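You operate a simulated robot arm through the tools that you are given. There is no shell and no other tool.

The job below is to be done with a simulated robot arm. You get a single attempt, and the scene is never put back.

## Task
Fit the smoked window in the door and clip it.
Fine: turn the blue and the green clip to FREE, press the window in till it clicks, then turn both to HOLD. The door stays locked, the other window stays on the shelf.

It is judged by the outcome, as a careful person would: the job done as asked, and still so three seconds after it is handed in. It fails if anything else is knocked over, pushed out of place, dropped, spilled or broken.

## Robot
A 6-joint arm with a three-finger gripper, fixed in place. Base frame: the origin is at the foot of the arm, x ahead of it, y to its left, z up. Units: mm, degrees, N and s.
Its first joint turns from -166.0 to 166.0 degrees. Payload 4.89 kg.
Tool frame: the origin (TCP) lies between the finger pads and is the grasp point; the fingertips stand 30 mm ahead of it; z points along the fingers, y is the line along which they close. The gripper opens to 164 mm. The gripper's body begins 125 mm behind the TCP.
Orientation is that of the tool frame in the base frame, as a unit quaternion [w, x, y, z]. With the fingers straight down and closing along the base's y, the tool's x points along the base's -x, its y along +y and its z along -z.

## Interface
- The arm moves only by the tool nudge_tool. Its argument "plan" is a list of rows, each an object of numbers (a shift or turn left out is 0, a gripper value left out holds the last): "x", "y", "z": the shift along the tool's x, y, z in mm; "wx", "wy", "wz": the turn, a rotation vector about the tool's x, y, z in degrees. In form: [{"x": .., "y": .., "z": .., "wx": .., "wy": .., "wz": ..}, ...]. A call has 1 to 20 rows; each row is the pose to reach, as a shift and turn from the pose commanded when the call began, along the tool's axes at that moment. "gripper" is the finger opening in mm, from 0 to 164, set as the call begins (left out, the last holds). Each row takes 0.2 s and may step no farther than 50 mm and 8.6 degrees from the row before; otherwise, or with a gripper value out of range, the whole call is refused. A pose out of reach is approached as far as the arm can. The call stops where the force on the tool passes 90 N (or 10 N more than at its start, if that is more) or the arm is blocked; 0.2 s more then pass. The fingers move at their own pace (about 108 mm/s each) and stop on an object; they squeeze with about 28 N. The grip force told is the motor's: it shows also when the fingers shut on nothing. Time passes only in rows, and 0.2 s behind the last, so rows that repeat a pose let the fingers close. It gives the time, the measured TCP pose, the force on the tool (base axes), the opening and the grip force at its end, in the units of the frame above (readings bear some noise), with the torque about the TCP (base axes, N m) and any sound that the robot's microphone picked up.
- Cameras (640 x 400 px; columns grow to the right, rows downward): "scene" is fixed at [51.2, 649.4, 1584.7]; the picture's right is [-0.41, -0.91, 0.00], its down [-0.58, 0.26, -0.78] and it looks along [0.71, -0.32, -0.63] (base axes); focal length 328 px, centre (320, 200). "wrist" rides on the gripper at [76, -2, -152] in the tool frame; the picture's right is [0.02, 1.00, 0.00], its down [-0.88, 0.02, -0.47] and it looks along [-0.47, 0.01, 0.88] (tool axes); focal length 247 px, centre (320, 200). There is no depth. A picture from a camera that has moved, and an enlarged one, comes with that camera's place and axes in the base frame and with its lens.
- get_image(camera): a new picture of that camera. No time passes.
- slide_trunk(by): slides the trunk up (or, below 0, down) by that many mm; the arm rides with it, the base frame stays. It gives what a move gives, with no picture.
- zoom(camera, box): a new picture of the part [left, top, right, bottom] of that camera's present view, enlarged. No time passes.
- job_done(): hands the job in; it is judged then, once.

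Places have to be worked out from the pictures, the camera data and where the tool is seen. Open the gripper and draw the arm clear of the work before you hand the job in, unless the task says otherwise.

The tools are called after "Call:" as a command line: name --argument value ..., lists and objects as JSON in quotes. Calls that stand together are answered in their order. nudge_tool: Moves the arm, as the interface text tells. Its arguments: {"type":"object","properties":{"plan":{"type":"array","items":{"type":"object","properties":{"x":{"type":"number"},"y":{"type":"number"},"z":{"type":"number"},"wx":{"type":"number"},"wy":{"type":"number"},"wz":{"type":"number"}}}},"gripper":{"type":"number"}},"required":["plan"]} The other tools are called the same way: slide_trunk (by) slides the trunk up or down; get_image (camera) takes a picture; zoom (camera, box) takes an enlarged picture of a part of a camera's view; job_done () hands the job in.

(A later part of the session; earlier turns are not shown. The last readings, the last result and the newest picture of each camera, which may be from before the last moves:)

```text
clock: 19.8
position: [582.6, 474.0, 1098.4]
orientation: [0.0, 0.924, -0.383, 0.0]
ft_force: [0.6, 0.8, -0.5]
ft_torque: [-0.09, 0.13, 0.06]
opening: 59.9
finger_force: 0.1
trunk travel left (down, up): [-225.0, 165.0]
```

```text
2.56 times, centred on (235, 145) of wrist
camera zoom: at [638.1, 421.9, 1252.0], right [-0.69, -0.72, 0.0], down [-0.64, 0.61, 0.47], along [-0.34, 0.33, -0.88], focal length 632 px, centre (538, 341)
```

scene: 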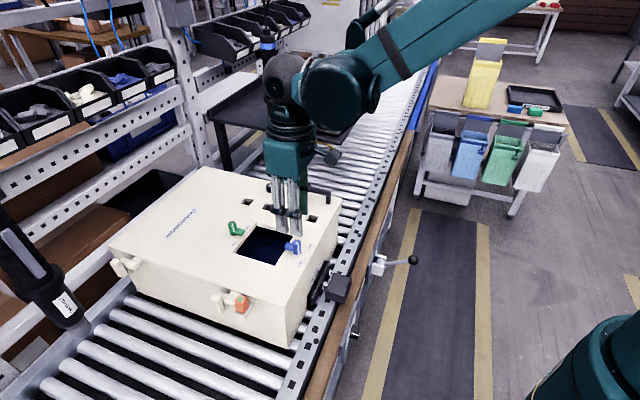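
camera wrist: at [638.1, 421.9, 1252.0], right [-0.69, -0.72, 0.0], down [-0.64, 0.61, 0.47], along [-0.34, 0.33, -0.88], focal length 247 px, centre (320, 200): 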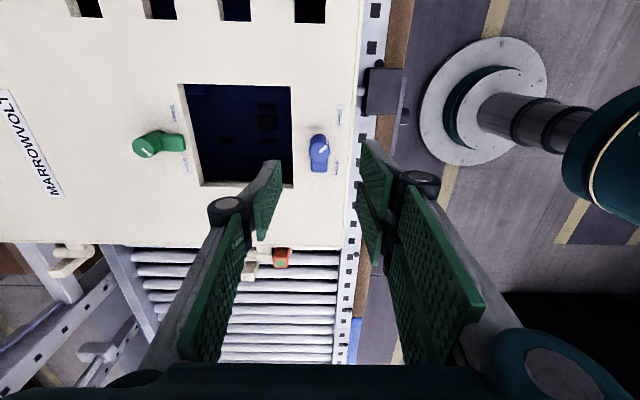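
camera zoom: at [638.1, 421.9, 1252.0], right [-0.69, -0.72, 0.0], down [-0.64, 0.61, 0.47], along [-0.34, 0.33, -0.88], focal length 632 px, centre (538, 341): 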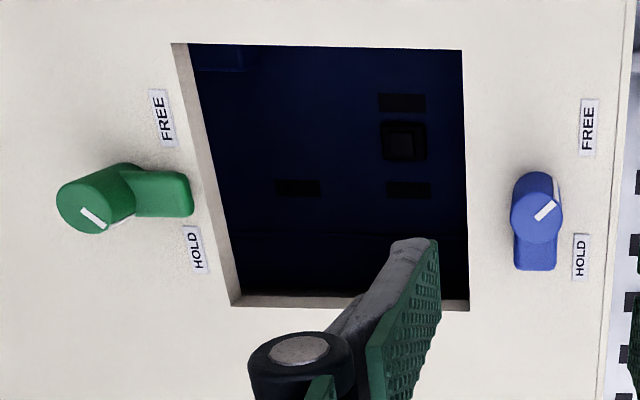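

The blue axis works out at about (581, 475), and comparing both views shows a wrist-camera bias of about (1.8, −1.4) mm in the tool frame, which I'll correct for. Now I move over the green knob, near (709, 603), turning the tool back to 45°.

Call:
nudge_tool --plan '[{"y": -16, "wz": 8.2, "z": -10}, {"y": -33, "wz": 16.4, "z": -20}, {"y": -49, "wz": 24.6, "z": -20}, {"y": -66, "wz": 32.8, "z": -20}, {"y": -82, "wz": 41, "z": -20}, {"y": -99, "wz": 49.2, "z": -20}, {"y": -115, "wz": 57.4, "z": -20}, {"y": -132, "wz": 65.6, "z": -20}, {"y": -148, "wz": 73.8, "z": -20}, {"x": -1.3, "y": -165, "wz": 82, "z": -10}, {"x": -1.3, "y": -180.5, "wz": 90, "z": 0}, {"x": -1.3, "y": -180.5, "wz": 90, "z": 0}]'

Call:
get_image --camera "wrist"

Call:
zoom --camera "wrist" --box '[240, 110, 400, 210]'

Call:
get_image --camera "scene"

```text
clock: 22.4
position: [708.2, 604.3, 1098.7]
orientation: [0.0, -0.382, 0.924, 0.0]
ft_force: [0.8, 0.5, -0.9]
ft_torque: [-0.06, 0.08, 0.01]
opening: 60.2
finger_force: 0.1
trunk travel left (down, up): [-225.0, 165.0]
```

```text
taken
camera wrist: at [656.1, 549.1, 1251.9], right [-0.72, 0.69, 0.0], down [0.61, 0.64, 0.47], along [0.33, 0.34, -0.88], focal length 247 px, centre (320, 200)
```

wrist: 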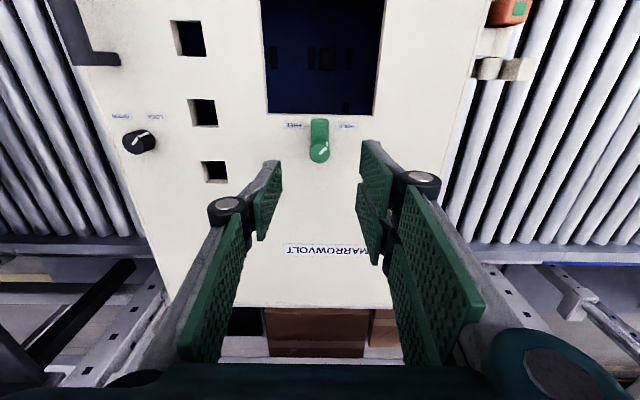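

```text
4.00 times, centred on (320, 160) of wrist
camera zoom: at [656.1, 549.1, 1251.9], right [-0.72, 0.69, 0.0], down [0.61, 0.64, 0.47], along [0.33, 0.34, -0.88], focal length 988 px, centre (320, 360)
```

zoom: 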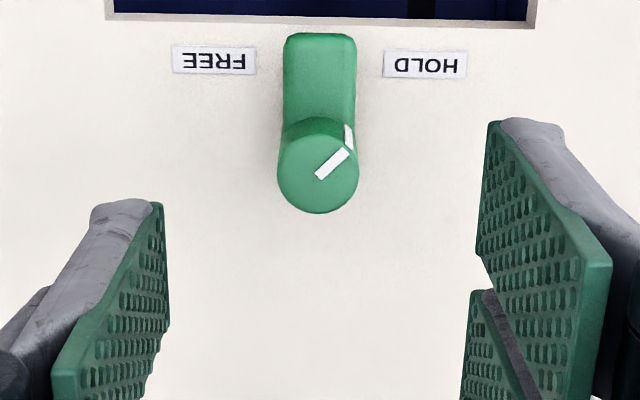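

```text
taken
```

scene: 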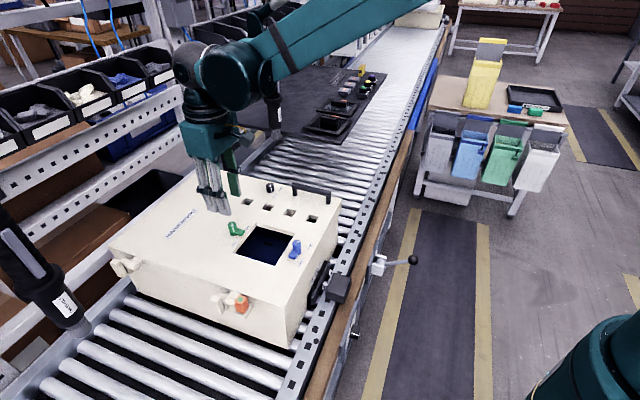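

The green knob, after bias correction, is about (−1.0, +0.2) mm from the tool axis. I correct and lower over it, tips to z≈978.

Call:
nudge_tool --plan '[{"x": -1.0, "y": 0.2, "z": 30}, {"x": -1.0, "y": 0.2, "z": 60}]'

Call:
zoom --camera "wrist" --box '[240, 110, 400, 210]'

```text
clock: 23.0
position: [706.8, 603.3, 1039.3]
orientation: [0.0, -0.383, 0.924, 0.0]
ft_force: [0.7, -0.3, 0.3]
ft_torque: [0.05, -0.09, -0.01]
opening: 59.9
finger_force: 0.0
trunk travel left (down, up): [-225.0, 165.0]
```

```text
4.00 times, centred on (320, 160) of wrist
camera zoom: at [653.3, 547.4, 1192.2], right [-0.72, 0.69, 0.0], down [0.61, 0.64, 0.47], along [0.33, 0.34, -0.88], focal length 988 px, centre (320, 360)
```

zoom: 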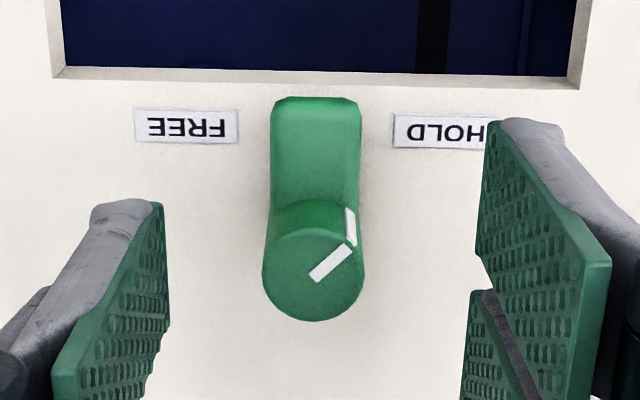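

The knob appears farther in −x than expected, and the readings suggest the tool isn't quite where commanded. I take a fresh reading without moving to see.

Call:
nudge_tool --plan '[{"z": 0}, {"z": 0}]'

Call:
zoom --camera "wrist" --box '[240, 110, 400, 210]'

Call:
get_image --camera "scene"

```text
clock: 23.6
position: [706.9, 602.2, 1039.7]
orientation: [0.001, -0.383, 0.924, 0.0]
ft_force: [-0.8, 0.2, -0.3]
ft_torque: [0.01, -0.02, -0.02]
opening: 60.1
finger_force: 0.1
trunk travel left (down, up): [-225.0, 165.0]
```

```text
4.00 times, centred on (320, 160) of wrist
camera zoom: at [653.5, 547.5, 1192.3], right [-0.72, 0.69, 0.0], down [0.61, 0.64, 0.47], along [0.33, 0.34, -0.88], focal length 988 px, centre (320, 360)
```

zoom: 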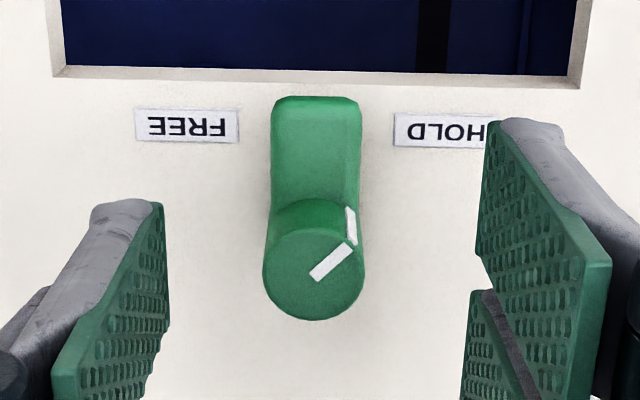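

```text
taken
```

scene: 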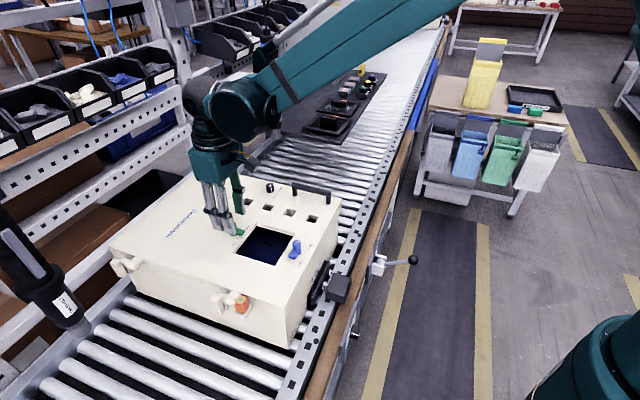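

The opening corners show the tool is really ~5 mm short in the radial direction here: it is at its reach limit at this height. I raise the tool by 130 mm and then lower the trunk by 130 mm to gain reach.

Call:
nudge_tool --plan '[{"z": -40}, {"z": -80}, {"z": -130}, {"z": -130}]'

Call:
slide_trunk --by -130

Call:
get_image --camera "scene"

Call:
zoom --camera "wrist" --box '[240, 110, 400, 210]'

```text
clock: 24.6
position: [709.6, 604.5, 1169.4]
orientation: [0.0, -0.383, 0.924, 0.0]
ft_force: [-0.6, -0.5, 0.6]
ft_torque: [0.08, -0.04, 0.01]
opening: 59.9
finger_force: 0.2
trunk travel left (down, up): [-225.0, 165.0]
```

```text
clock: 26.2
position: [710.4, 604.0, 1038.2]
orientation: [0.0, -0.383, 0.924, 0.0]
ft_force: [-0.3, 0.2, -0.3]
ft_torque: [0.01, 0.04, 0.03]
opening: 60.0
finger_force: 0.0
trunk travel left (down, up): [-95.0, 295.0]
```

```text
taken
```

scene: 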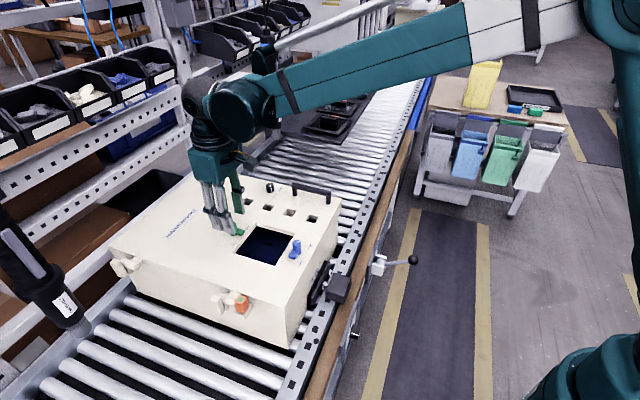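

```text
4.00 times, centred on (320, 160) of wrist
camera zoom: at [657.3, 548.7, 1191.0], right [-0.72, 0.69, 0.0], down [0.61, 0.64, 0.47], along [0.33, 0.34, -0.88], focal length 988 px, centre (320, 360)
```

zoom: 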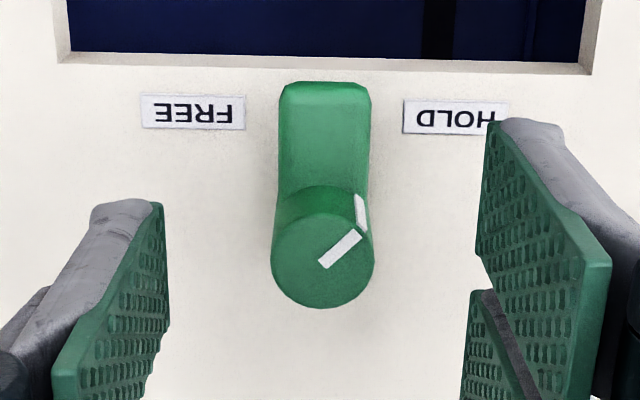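

With the trunk lower the tool reaches the commanded place. The knob is now at about (−2.5, +1.2) mm after bias correction; I shift, lower with tips to z≈978 and close.

Call:
nudge_tool --plan '[{"x": -2.5, "y": 1.2, "z": 5}, {"x": -2.5, "y": 1.2, "z": 18}, {"x": -2.5, "y": 1.2, "z": 31}]'

Call:
nudge_tool --plan '[{"z": 0}, {"z": 0}, {"z": 0}]' --gripper 15

Call:
zoom --camera "wrist" --box '[240, 130, 400, 230]'

```text
clock: 27.0
position: [710.8, 606.5, 1007.4]
orientation: [0.0, -0.383, 0.924, 0.0]
ft_force: [-0.1, -0.3, 0.4]
ft_torque: [-0.02, -0.06, 0.0]
opening: 59.9
finger_force: 0.1
trunk travel left (down, up): [-95.0, 295.0]
```

```text
clock: 27.8
position: [711.9, 605.8, 1007.4]
orientation: [0.0, -0.382, 0.924, 0.0]
ft_force: [8.0, -9.0, 0.6]
ft_torque: [-0.17, -0.32, 0.0]
opening: 20.8
finger_force: 28.2
trunk travel left (down, up): [-95.0, 295.0]
```

```text
4.00 times, centred on (320, 180) of wrist
camera zoom: at [659.0, 550.9, 1160.3], right [-0.72, 0.69, 0.0], down [0.61, 0.64, 0.47], along [0.33, 0.34, -0.88], focal length 988 px, centre (320, 280)
```

zoom: 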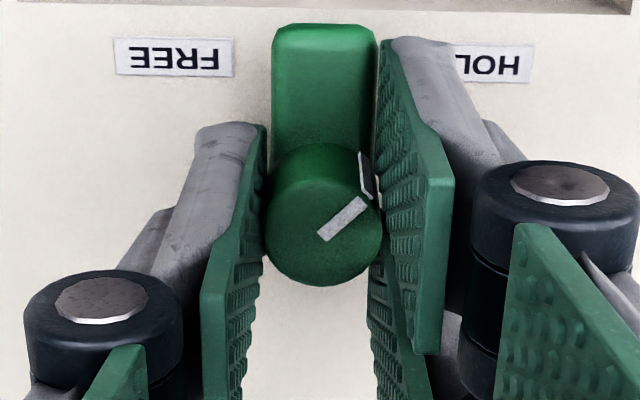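

Gripped with about −12 N along tool y, so I shift −0.7 mm in y and begin the counter-clockwise turn.

Call:
nudge_tool --plan '[{"y": -0.7}, {"y": -0.7, "wz": -7}, {"y": -0.7, "wz": -14}, {"y": -0.7, "wz": -22}, {"y": -0.7, "wz": -30}, {"y": -0.7, "wz": -30}]'

Call:
zoom --camera "wrist" --box '[240, 110, 400, 260]'

```text
clock: 29.2
position: [712.1, 605.8, 1008.5]
orientation: [-0.001, -0.609, 0.793, 0.0]
ft_force: [19.2, 1.8, 11.2]
ft_torque: [0.15, -0.51, -0.02]
opening: 20.7
finger_force: 27.9
trunk travel left (down, up): [-95.0, 295.0]
```

```text
2.67 times, centred on (320, 185) of wrist
camera zoom: at [694.0, 531.7, 1160.1], right [-0.97, 0.24, 0.0], down [0.21, 0.86, 0.47], along [0.11, 0.46, -0.88], focal length 659 px, centre (320, 240)
```

zoom: 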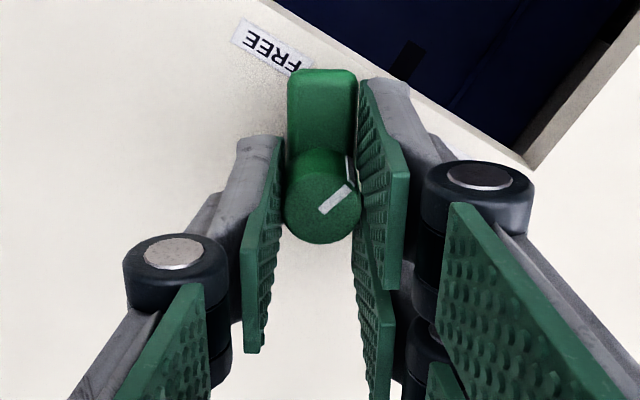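

About −18 N in tool y has built up; I shift −1 mm in y and turn another 30°.

Call:
nudge_tool --plan '[{"y": -1.0}, {"y": -1.0, "wz": -7}, {"y": -1.0, "wz": -14}, {"y": -1.0, "wz": -22}, {"y": -1.0, "wz": -30}, {"y": -1.0, "wz": -30}]'

```text
clock: 30.6
position: [712.7, 606.5, 1007.1]
orientation: [0.0, 0.794, -0.608, 0.0]
ft_force: [16.1, 9.6, 18.5]
ft_torque: [0.37, -0.43, -0.04]
opening: 20.6
finger_force: 27.8
trunk travel left (down, up): [-95.0, 295.0]
```

Sideways −18 N again and 18 N upward have built up. I relax: −1 mm in y and 1 mm up, then read.

Call:
nudge_tool --plan '[{"y": -0.5, "z": -0.5}, {"y": -1.0, "z": -1.0}, {"y": -1.0, "z": -1.0}]'

Call:
zoom --camera "wrist" --box '[240, 110, 400, 260]'

Call:
zoom --camera "scene" --box '[190, 180, 310, 270]'

```text
clock: 31.4
position: [712.4, 606.5, 1008.7]
orientation: [0.001, 0.794, -0.608, -0.001]
ft_force: [-8.7, 1.0, -6.3]
ft_torque: [-0.56, 0.07, 0.02]
opening: 20.7
finger_force: 28.0
trunk travel left (down, up): [-95.0, 295.0]
```

```text
2.67 times, centred on (320, 185) of wrist
camera zoom: at [734.1, 533.1, 1160.5], right [-0.96, -0.28, 0.0], down [-0.25, 0.85, 0.47], along [-0.13, 0.45, -0.88], focal length 659 px, centre (320, 240)
```

zoom: 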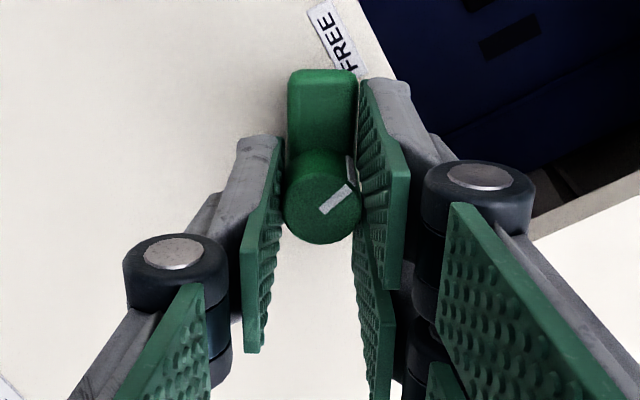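

```text
4.44 times, centred on (250, 225) of scene
camera zoom: at [51.2, 649.4, 1584.7], right [-0.41, -0.91, 0.0], down [-0.58, 0.26, -0.78], along [0.71, -0.32, -0.63], focal length 1456 px, centre (631, 89)
```

zoom: 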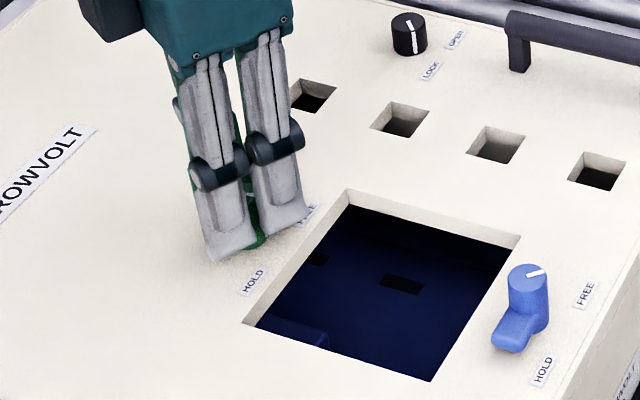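

Forces are relaxed. I turn the last 30°.

Call:
nudge_tool --plan '[{"wz": -7}, {"wz": -14, "y": -0.3}, {"wz": -21, "y": -0.3}, {"wz": -27, "y": -0.3}, {"wz": -30, "y": -0.3}, {"wz": -30, "y": -0.3}]'

Call:
zoom --camera "wrist" --box '[240, 110, 400, 260]'

```text
clock: 32.8
position: [711.4, 606.9, 1007.6]
orientation: [0.0, 0.924, -0.381, 0.0]
ft_force: [-17.6, 2.5, 0.1]
ft_torque: [0.45, 0.72, -0.1]
opening: 20.8
finger_force: 28.3
trunk travel left (down, up): [-95.0, 295.0]
```

```text
2.67 times, centred on (320, 185) of wrist
camera zoom: at [768.0, 553.5, 1160.4], right [-0.69, -0.72, 0.0], down [-0.64, 0.61, 0.47], along [-0.34, 0.33, -0.88], focal length 659 px, centre (320, 240)
```

zoom: 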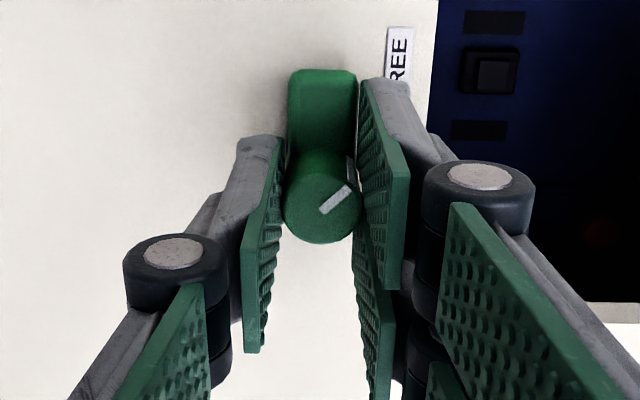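

The green lever is now parallel to the edge with its mark toward FREE. I release and rise straight up.

Call:
nudge_tool --plan '[{"z": 0}, {"z": 0}, {"z": -20}, {"z": -50}, {"z": -90}, {"z": -130}]' --gripper 60

Call:
get_image --camera "wrist"

Call:
zoom --camera "scene" --box '[220, 200, 330, 275]'

```text
clock: 34.2
position: [714.0, 607.5, 1137.2]
orientation: [0.0, 0.924, -0.383, 0.001]
ft_force: [0.9, 0.0, -1.3]
ft_torque: [-0.1, 0.11, 0.02]
opening: 60.3
finger_force: 0.0
trunk travel left (down, up): [-95.0, 295.0]
```

```text
taken
camera wrist: at [768.5, 554.8, 1290.3], right [-0.69, -0.72, 0.0], down [-0.64, 0.61, 0.47], along [-0.34, 0.33, -0.88], focal length 247 px, centre (320, 200)
```

wrist: 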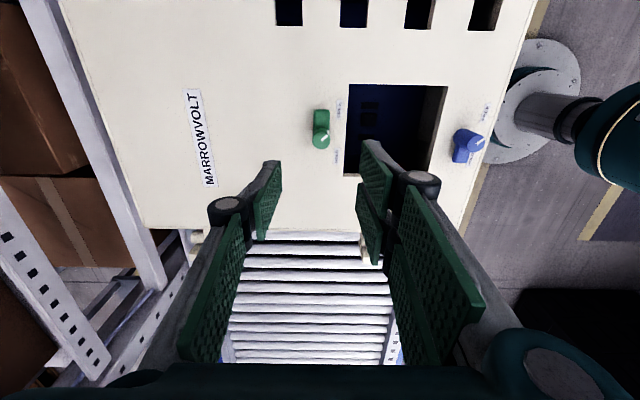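

```text
5.33 times, centred on (275, 238) of scene
camera zoom: at [51.2, 649.4, 1584.7], right [-0.41, -0.91, 0.0], down [-0.58, 0.26, -0.78], along [0.71, -0.32, -0.63], focal length 1747 px, centre (560, 0)
```

zoom: 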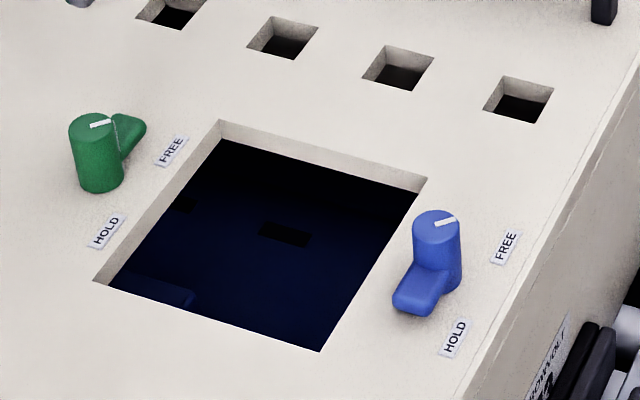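

Both clips are at FREE now. I travel back to the smoked window: up, around in front of the hanging driver, turning the tool to 40.4°.

Call:
nudge_tool --plan '[{"z": -40}, {"z": -80}, {"z": -120}, {"x": 13.1, "y": 45.3, "z": -120, "wz": 7.9}, {"x": 26.2, "y": 90.5, "z": -120, "wz": 15.8}, {"x": 39.3, "y": 135.8, "z": -120, "wz": 23.7}, {"x": 52.4, "y": 181, "z": -120, "wz": 31.6}, {"x": 65.5, "y": 226.3, "z": -120, "wz": 39.5}, {"x": 109.8, "y": 232.9, "z": -120, "wz": 47.4}, {"x": 154.1, "y": 239.5, "z": -120, "wz": 55.3}, {"x": 198.4, "y": 246.1, "z": -120, "wz": 63.2}, {"x": 242.7, "y": 252.7, "z": -120, "wz": 71.1}, {"x": 287, "y": 259.3, "z": -120, "wz": 79}, {"x": 331.3, "y": 265.9, "z": -120, "wz": 86.9}, {"x": 365.2, "y": 232, "z": -110, "wz": 94.6}, {"x": 399.2, "y": 198, "z": -100, "wz": 94.6}, {"x": 433.1, "y": 164.1, "z": -85, "wz": 94.6}, {"x": 467.1, "y": 130.1, "z": -70, "wz": 94.6}, {"x": 501, "y": 96.2, "z": -60, "wz": 94.6}, {"x": 501, "y": 96.2, "z": -60, "wz": 94.6}]'

Call:
get_image --camera "wrist"

Call:
get_image --camera "scene"

```text
refused: row 17 steps farther than a row can; nothing moved
```

```text
taken
camera wrist: at [768.5, 554.8, 1290.3], right [-0.69, -0.72, 0.0], down [-0.64, 0.61, 0.47], along [-0.34, 0.33, -0.88], focal length 247 px, centre (320, 200)
```

wrist: 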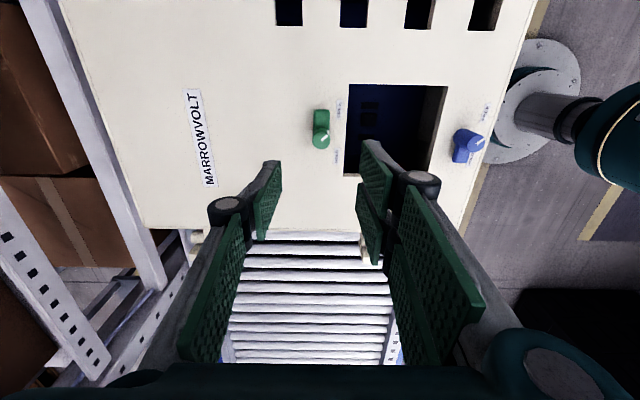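

```text
taken
```

scene: 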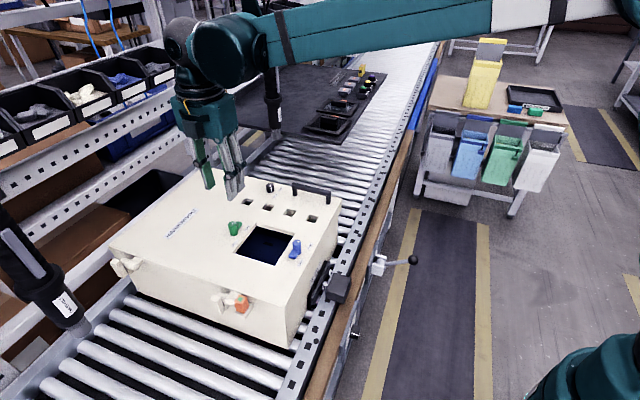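

One row was too long; I resend with smaller height changes.

Call:
nudge_tool --plan '[{"z": -40}, {"z": -80}, {"z": -120}, {"x": 13.1, "y": 45.3, "z": -120, "wz": 7.9}, {"x": 26.2, "y": 90.5, "z": -120, "wz": 15.8}, {"x": 39.3, "y": 135.8, "z": -120, "wz": 23.7}, {"x": 52.4, "y": 181, "z": -120, "wz": 31.6}, {"x": 65.5, "y": 226.3, "z": -120, "wz": 39.5}, {"x": 109.8, "y": 232.9, "z": -120, "wz": 47.4}, {"x": 154.1, "y": 239.5, "z": -120, "wz": 55.3}, {"x": 198.4, "y": 246.1, "z": -120, "wz": 63.2}, {"x": 242.7, "y": 252.7, "z": -120, "wz": 71.1}, {"x": 287, "y": 259.3, "z": -120, "wz": 79}, {"x": 331.3, "y": 265.9, "z": -120, "wz": 86.9}, {"x": 365.2, "y": 232, "z": -110, "wz": 94.6}, {"x": 399.2, "y": 198, "z": -100, "wz": 94.6}, {"x": 433.1, "y": 164.1, "z": -90, "wz": 94.6}, {"x": 467.1, "y": 130.1, "z": -80, "wz": 94.6}, {"x": 501, "y": 96.2, "z": -70, "wz": 94.6}, {"x": 501, "y": 96.2, "z": -70, "wz": 94.6}]'

Call:
get_image --camera "wrist"

Call:
get_image --camera "scene"

```text
clock: 38.4
position: [998.9, 185.3, 1206.6]
orientation: [0.0, -0.345, 0.939, 0.0]
ft_force: [0.8, 0.1, -0.7]
ft_torque: [-0.06, 0.14, 0.02]
opening: 59.9
finger_force: 0.1
trunk travel left (down, up): [-95.0, 295.0]
```

```text
taken
camera wrist: at [942.4, 134.2, 1359.3], right [-0.66, 0.75, 0.0], down [0.66, 0.59, 0.47], along [0.35, 0.31, -0.88], focal length 247 px, centre (320, 200)
```

wrist: 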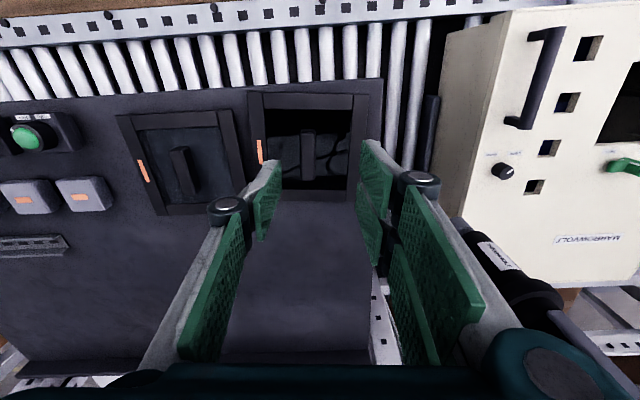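

```text
taken
```

scene: 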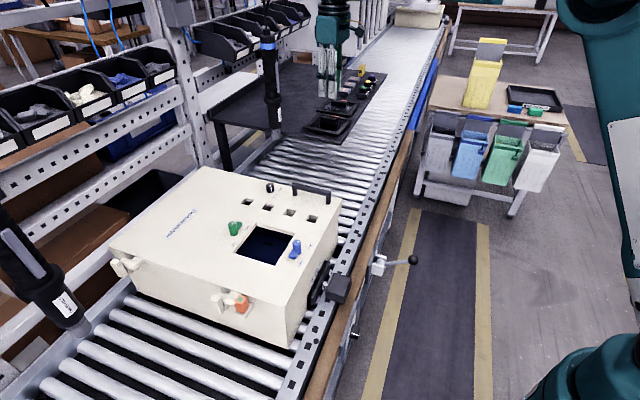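

I'm above and slightly short of the smoked window. I zoom to refine its handle position and angle relative to the tool.

Call:
zoom --camera "wrist" --box '[240, 80, 390, 210]'

Call:
zoom --camera "scene" --box '[300, 70, 370, 140]'

```text
3.08 times, centred on (315, 145) of wrist
camera zoom: at [942.4, 134.2, 1359.3], right [-0.66, 0.75, 0.0], down [0.66, 0.59, 0.47], along [0.35, 0.31, -0.88], focal length 760 px, centre (335, 369)
```

zoom: 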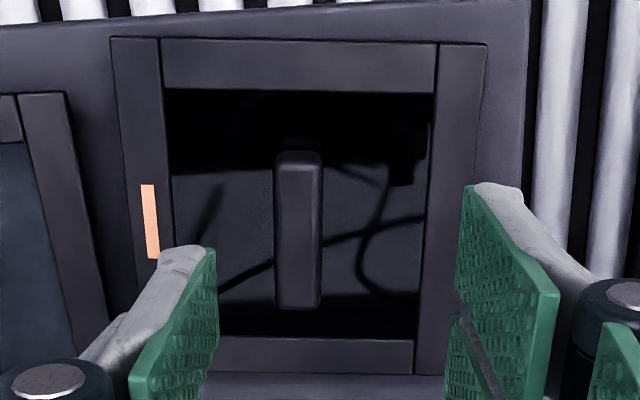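

```text
5.71 times, centred on (335, 105) of scene
camera zoom: at [51.2, 649.4, 1584.7], right [-0.41, -0.91, 0.0], down [-0.58, 0.26, -0.78], along [0.71, -0.32, -0.63], focal length 1872 px, centre (234, 743)
```

zoom: 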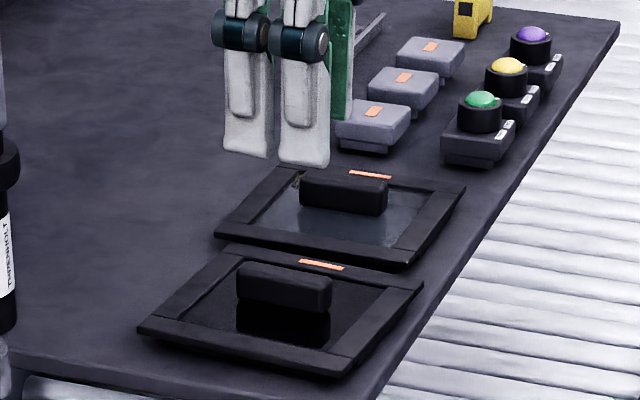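

The tool is parallel to the window frame. The handle is about (−14.5, −13) mm off the tool axis; I shift there and lower to just above it for a check.

Call:
nudge_tool --plan '[{"x": -7, "y": -7, "z": 20}, {"x": -14.5, "y": -13, "z": 45}, {"x": -14.5, "y": -13, "z": 75}, {"x": -14.5, "y": -13, "z": 75}]'

Call:
zoom --camera "wrist" --box '[220, 100, 420, 240]'

Call:
zoom --camera "scene" --box '[300, 80, 370, 140]'

```text
clock: 39.4
position: [1017.7, 182.1, 1130.0]
orientation: [0.0, -0.345, 0.939, 0.0]
ft_force: [0.5, 0.8, -0.6]
ft_torque: [-0.01, 0.02, 0.01]
opening: 59.9
finger_force: 0.0
trunk travel left (down, up): [-95.0, 295.0]
```

```text
2.86 times, centred on (320, 170) of wrist
camera zoom: at [961.3, 131.7, 1284.1], right [-0.66, 0.75, 0.0], down [0.66, 0.59, 0.47], along [0.35, 0.31, -0.88], focal length 706 px, centre (320, 286)
```

zoom: 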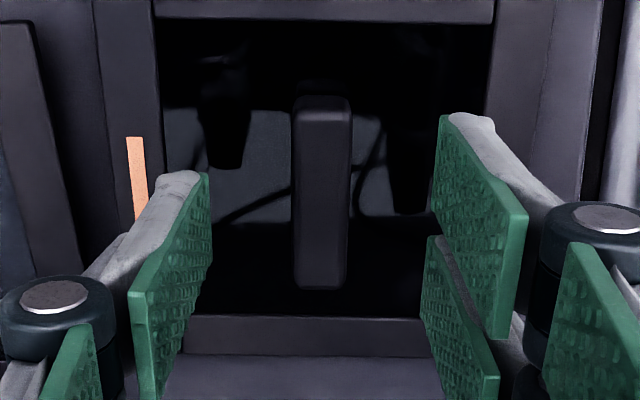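

```text
6.67 times, centred on (335, 110) of scene
camera zoom: at [51.2, 649.4, 1584.7], right [-0.41, -0.91, 0.0], down [-0.58, 0.26, -0.78], along [0.71, -0.32, -0.63], focal length 2184 px, centre (220, 800)
```

zoom: 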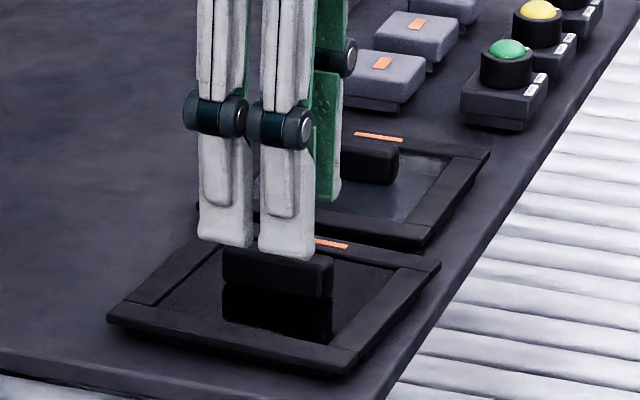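

The handle lies about 2 mm further out (tool −x) and is well centred between the fingers. I go down to fingertips about z=1070, a bit below the handle's top, and look again.

Call:
nudge_tool --plan '[{"x": -2, "y": 0.5, "z": 12}, {"x": -2, "y": 0.5, "z": 24}, {"x": -2, "y": 0.5, "z": 30}, {"x": -2, "y": 0.5, "z": 30}]'

Call:
zoom --camera "wrist" --box '[220, 100, 420, 240]'

Call:
zoom --camera "scene" --box '[305, 90, 365, 135]'

```text
clock: 40.4
position: [1021.2, 183.8, 1102.2]
orientation: [0.0, -0.346, 0.938, -0.001]
ft_force: [0.7, 0.0, 0.3]
ft_torque: [-0.02, 0.03, 0.04]
opening: 60.2
finger_force: 0.0
trunk travel left (down, up): [-95.0, 295.0]
```

```text
2.86 times, centred on (320, 170) of wrist
camera zoom: at [963.3, 133.2, 1255.5], right [-0.66, 0.75, 0.0], down [0.66, 0.59, 0.47], along [0.35, 0.31, -0.88], focal length 706 px, centre (320, 286)
```

zoom: 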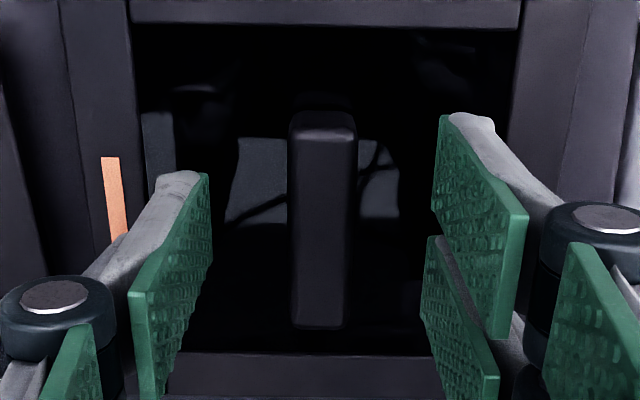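

```text
8.89 times, centred on (335, 112) of scene
camera zoom: at [51.2, 649.4, 1584.7], right [-0.41, -0.91, 0.0], down [-0.58, 0.26, -0.78], along [0.71, -0.32, -0.63], focal length 2912 px, centre (187, 978)
```

zoom: 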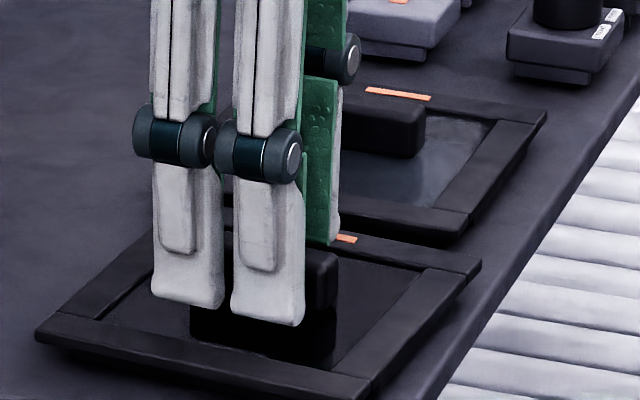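

The handle is centred between the pads. I lower 8 mm more so the tips come close to the glass without touching.

Call:
nudge_tool --plan '[{"z": 4}, {"z": 8}, {"z": 8}]'

Call:
zoom --camera "scene" --box '[305, 90, 365, 135]'

Call:
zoom --camera "wrist" --box '[220, 100, 420, 240]'

```text
clock: 41.2
position: [1020.4, 185.5, 1096.3]
orientation: [0.0, -0.346, 0.938, 0.0]
ft_force: [0.2, 0.4, 0.4]
ft_torque: [-0.03, 0.01, 0.01]
opening: 59.9
finger_force: 0.1
trunk travel left (down, up): [-95.0, 295.0]
```

```text
8.89 times, centred on (335, 112) of scene
camera zoom: at [51.2, 649.4, 1584.7], right [-0.41, -0.91, 0.0], down [-0.58, 0.26, -0.78], along [0.71, -0.32, -0.63], focal length 2912 px, centre (187, 978)
```

zoom: 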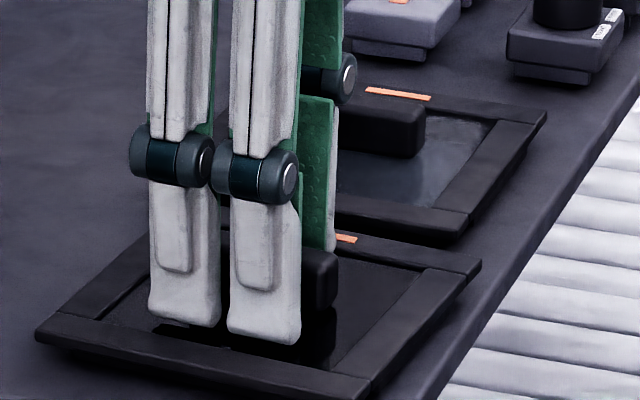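

```text
2.86 times, centred on (320, 170) of wrist
camera zoom: at [963.2, 134.7, 1248.1], right [-0.66, 0.75, 0.0], down [0.66, 0.59, 0.47], along [0.35, 0.31, -0.88], focal length 706 px, centre (320, 286)
```

zoom: 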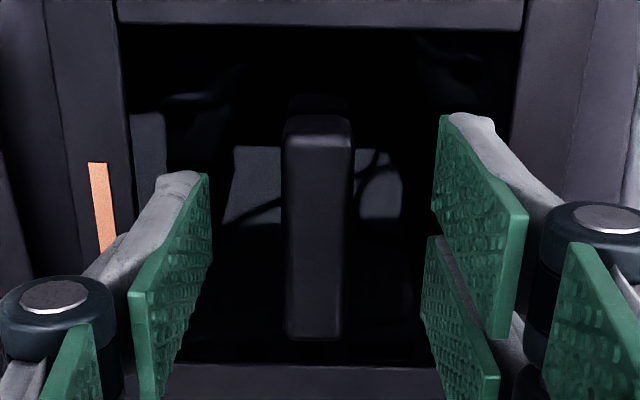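

I zoom tightly at the fingertips near the glass to judge the remaining gap.

Call:
zoom --camera "scene" --box '[315, 115, 345, 135]'

Call:
zoom --camera "wrist" --box '[270, 130, 370, 230]'

```text
16.00 times, centred on (330, 125) of scene
camera zoom: at [51.2, 649.4, 1584.7], right [-0.41, -0.91, 0.0], down [-0.58, 0.26, -0.78], along [0.71, -0.32, -0.63], focal length 5242 px, centre (160, 1400)
```

zoom: 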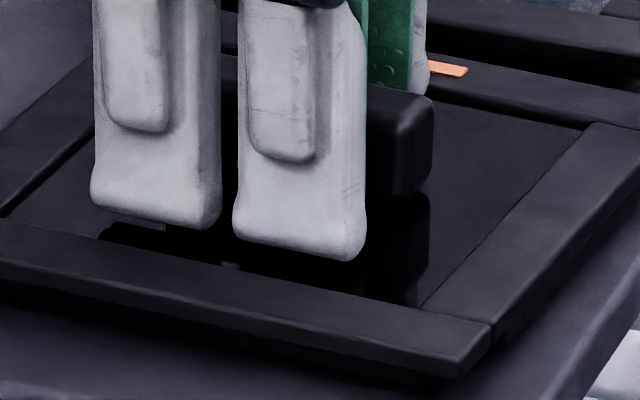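

```text
4.00 times, centred on (320, 180) of wrist
camera zoom: at [963.2, 134.7, 1248.1], right [-0.66, 0.75, 0.0], down [0.66, 0.59, 0.47], along [0.35, 0.31, -0.88], focal length 988 px, centre (320, 280)
```

zoom: 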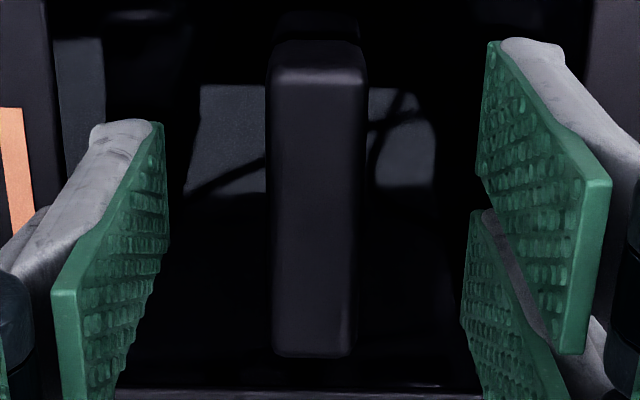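

The tips look about 2–4 mm above the glass with ~15 mm of handle between the pads. I close on the handle.

Call:
nudge_tool --plan '[{"z": 0}, {"z": 0}, {"z": 0}, {"z": 0}]' --gripper 8

Call:
zoom --camera "wrist" --box '[220, 100, 420, 240]'

Call:
zoom --camera "scene" --box '[305, 90, 365, 135]'

```text
clock: 42.2
position: [1019.9, 185.5, 1094.9]
orientation: [0.0, -0.346, 0.938, 0.0]
ft_force: [-0.2, -0.1, 0.3]
ft_torque: [0.0, 0.0, 0.04]
opening: 17.5
finger_force: 27.8
trunk travel left (down, up): [-95.0, 295.0]
```

```text
2.86 times, centred on (320, 170) of wrist
camera zoom: at [963.2, 134.7, 1248.1], right [-0.66, 0.75, 0.0], down [0.66, 0.59, 0.47], along [0.35, 0.31, -0.88], focal length 706 px, centre (320, 286)
```

zoom: 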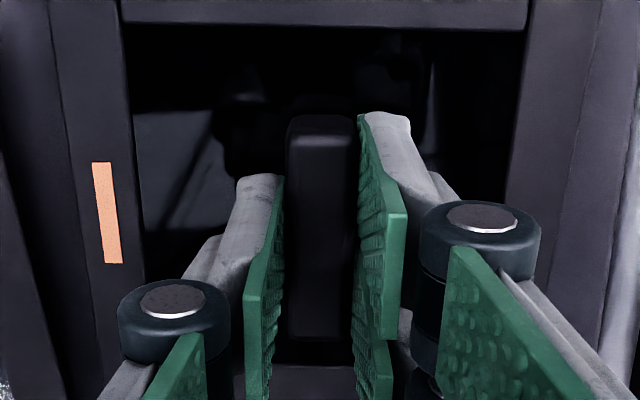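

```text
8.89 times, centred on (335, 112) of scene
camera zoom: at [51.2, 649.4, 1584.7], right [-0.41, -0.91, 0.0], down [-0.58, 0.26, -0.78], along [0.71, -0.32, -0.63], focal length 2912 px, centre (187, 978)
```

zoom: 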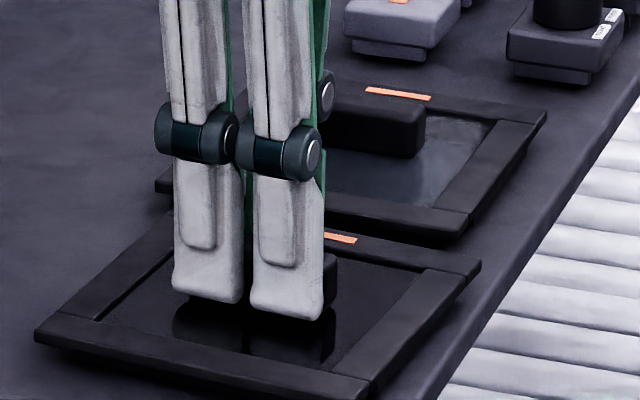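

Gripped at 17.5 mm with 28 N. I lift by 5 mm first, then to 40 mm, and check the hold.

Call:
nudge_tool --plan '[{"z": -2}, {"z": -5}, {"z": -10}, {"z": -20}, {"z": -40}, {"z": -40}]'

Call:
get_image --camera "scene"

Call:
zoom --camera "scene" --box '[300, 80, 370, 140]'

Call:
get_image --camera "wrist"

```text
clock: 43.6
position: [1022.1, 184.4, 1133.0]
orientation: [0.0, -0.345, 0.938, 0.001]
ft_force: [-0.1, -1.0, -1.1]
ft_torque: [0.03, 0.01, 0.01]
opening: 17.4
finger_force: 27.9
trunk travel left (down, up): [-95.0, 295.0]
```

```text
taken
```

scene: 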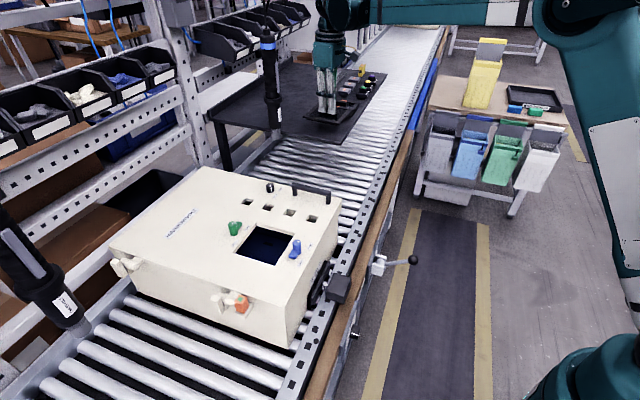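

```text
6.67 times, centred on (335, 110) of scene
camera zoom: at [51.2, 649.4, 1584.7], right [-0.41, -0.91, 0.0], down [-0.58, 0.26, -0.78], along [0.71, -0.32, -0.63], focal length 2184 px, centre (220, 800)
```

zoom: 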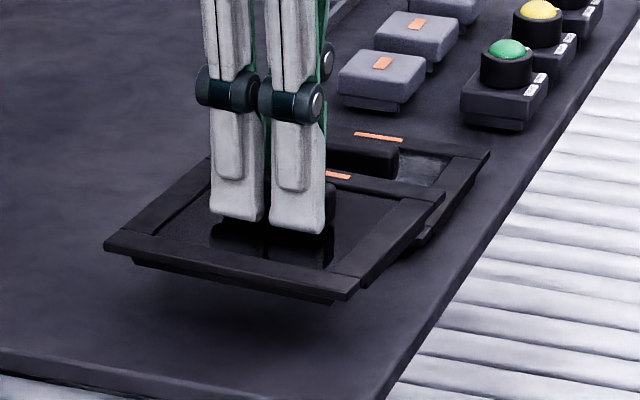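

```text
taken
camera wrist: at [965.6, 133.4, 1287.1], right [-0.66, 0.75, 0.0], down [0.66, 0.59, 0.47], along [0.35, 0.31, -0.88], focal length 247 px, centre (320, 200)
```

wrist: 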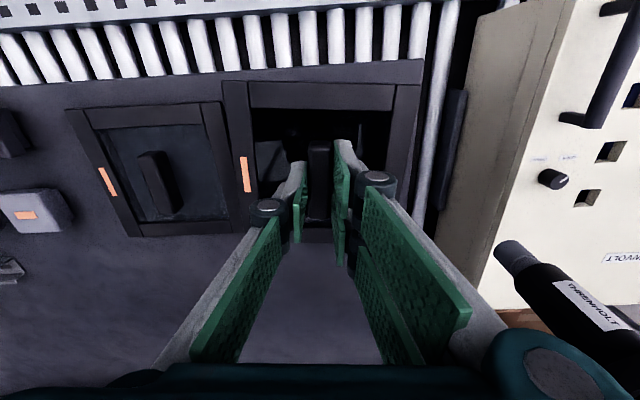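

The window is lifted and hangs level. I zoom on its lower side to see the plug below the flange.

Call:
zoom --camera "scene" --box '[308, 108, 353, 138]'

Call:
zoom --camera "wrist" --box '[210, 60, 430, 250]'

```text
13.33 times, centred on (330, 123) of scene
camera zoom: at [51.2, 649.4, 1584.7], right [-0.41, -0.91, 0.0], down [-0.58, 0.26, -0.78], along [0.71, -0.32, -0.63], focal length 4368 px, centre (180, 1227)
```

zoom: 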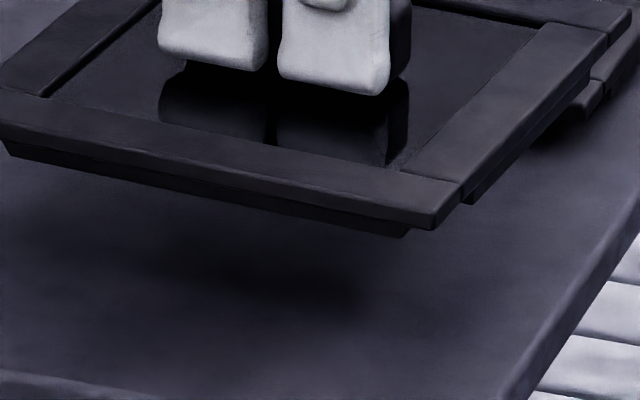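

```text
2.11 times, centred on (320, 155) of wrist
camera zoom: at [965.6, 133.4, 1287.1], right [-0.66, 0.75, 0.0], down [0.66, 0.59, 0.47], along [0.35, 0.31, -0.88], focal length 520 px, centre (320, 295)
```

zoom: 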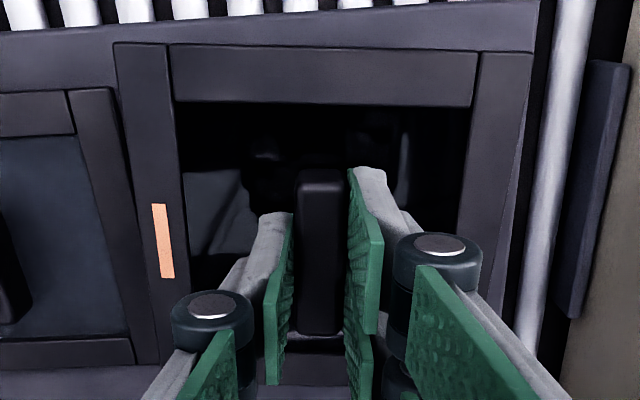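

The plug is visible under the flange. I carry the window up and across in front of the driver to above the opening, turning to 45°.

Call:
nudge_tool --plan '[{"z": -35}, {"z": -70}, {"x": 30.7, "y": 25.9, "z": -70}, {"x": 61.3, "y": 51.7, "z": -70}, {"x": 92, "y": 77.6, "z": -70}, {"x": 122.6, "y": 103.5, "z": -70}, {"x": 153.3, "y": 129.3, "z": -70}, {"x": 183.9, "y": 155.2, "z": -70}, {"x": 171, "y": 191, "z": -70, "wz": -0.5}, {"x": 158.2, "y": 226.8, "z": -70, "wz": -1}, {"x": 145.3, "y": 262.6, "z": -70, "wz": -1.5}, {"x": 132.5, "y": 298.4, "z": -70, "wz": -2}, {"x": 119.6, "y": 334.2, "z": -70, "wz": -2.5}, {"x": 106.7, "y": 370, "z": -70, "wz": -3}, {"x": 93.9, "y": 405.8, "z": -70, "wz": -3.5}, {"x": 81, "y": 441.6, "z": -70, "wz": -4}, {"x": 68.2, "y": 477.4, "z": -70, "wz": -4.6}, {"x": 55.3, "y": 513.2, "z": -70, "wz": -4.6}, {"x": 55.3, "y": 513.2, "z": -70, "wz": -4.6}]'

Call:
get_image --camera "wrist"

Call:
get_image --camera "scene"

```text
clock: 47.6
position: [646.7, 541.3, 1203.7]
orientation: [0.0, -0.383, 0.924, 0.0]
ft_force: [-0.6, 0.1, -1.0]
ft_torque: [0.0, 0.02, -0.03]
opening: 17.3
finger_force: 27.9
trunk travel left (down, up): [-95.0, 295.0]
```

```text
taken
camera wrist: at [593.6, 485.3, 1355.0], right [-0.72, 0.69, 0.0], down [0.61, 0.64, 0.47], along [0.33, 0.34, -0.88], focal length 247 px, centre (320, 200)
```

wrist: 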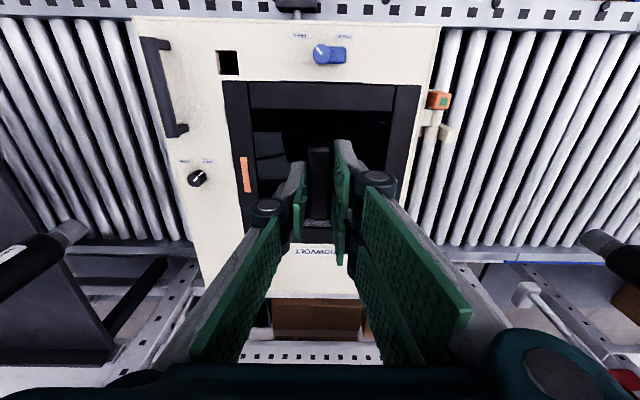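

```text
taken
```

scene: 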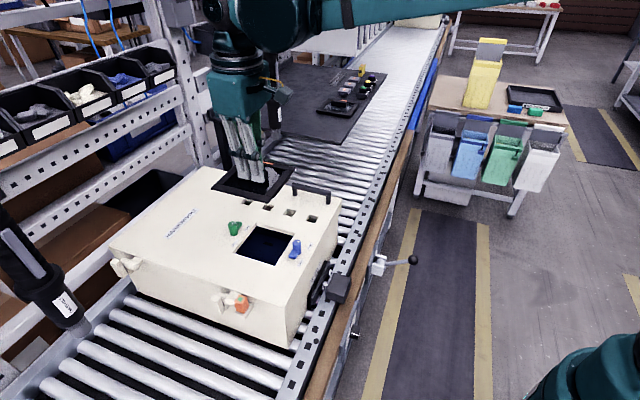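

The window hangs above the opening. I lower it to about 25 mm above the door and measure its offset with the scene camera.

Call:
nudge_tool --plan '[{"z": 40}, {"z": 80}, {"z": 120}, {"z": 150}, {"z": 155}, {"z": 155}]'

Call:
zoom --camera "scene" --box '[220, 200, 310, 270]'

Call:
zoom --camera "wrist" --box '[180, 40, 480, 260]'

```text
clock: 49.0
position: [646.3, 539.4, 1047.9]
orientation: [0.0, -0.383, 0.924, 0.0]
ft_force: [0.4, 0.6, -1.2]
ft_torque: [0.0, 0.01, -0.01]
opening: 17.6
finger_force: 28.2
trunk travel left (down, up): [-95.0, 295.0]
```

```text
5.71 times, centred on (265, 235) of scene
camera zoom: at [51.2, 649.4, 1584.7], right [-0.41, -0.91, 0.0], down [-0.58, 0.26, -0.78], along [0.71, -0.32, -0.63], focal length 1872 px, centre (634, 0)
```

zoom: 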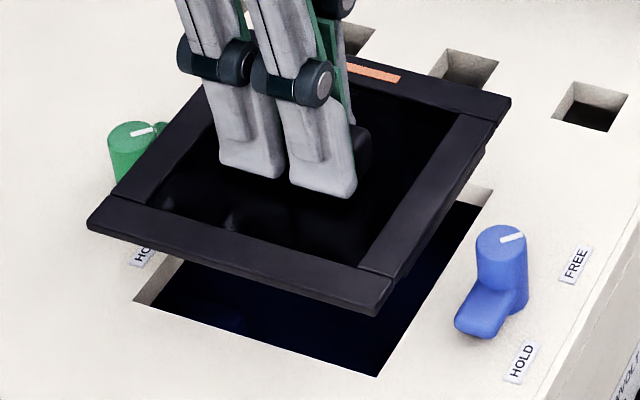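

```text
1.82 times, centred on (330, 150) of wrist
camera zoom: at [593.5, 485.3, 1202.2], right [-0.72, 0.69, 0.0], down [0.61, 0.64, 0.47], along [0.33, 0.34, -0.88], focal length 449 px, centre (302, 291)
```

zoom: 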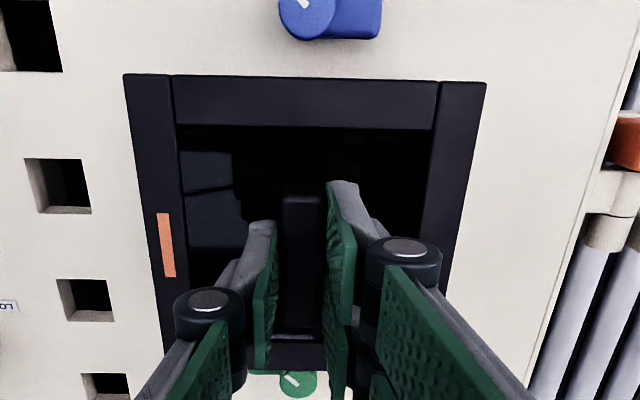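

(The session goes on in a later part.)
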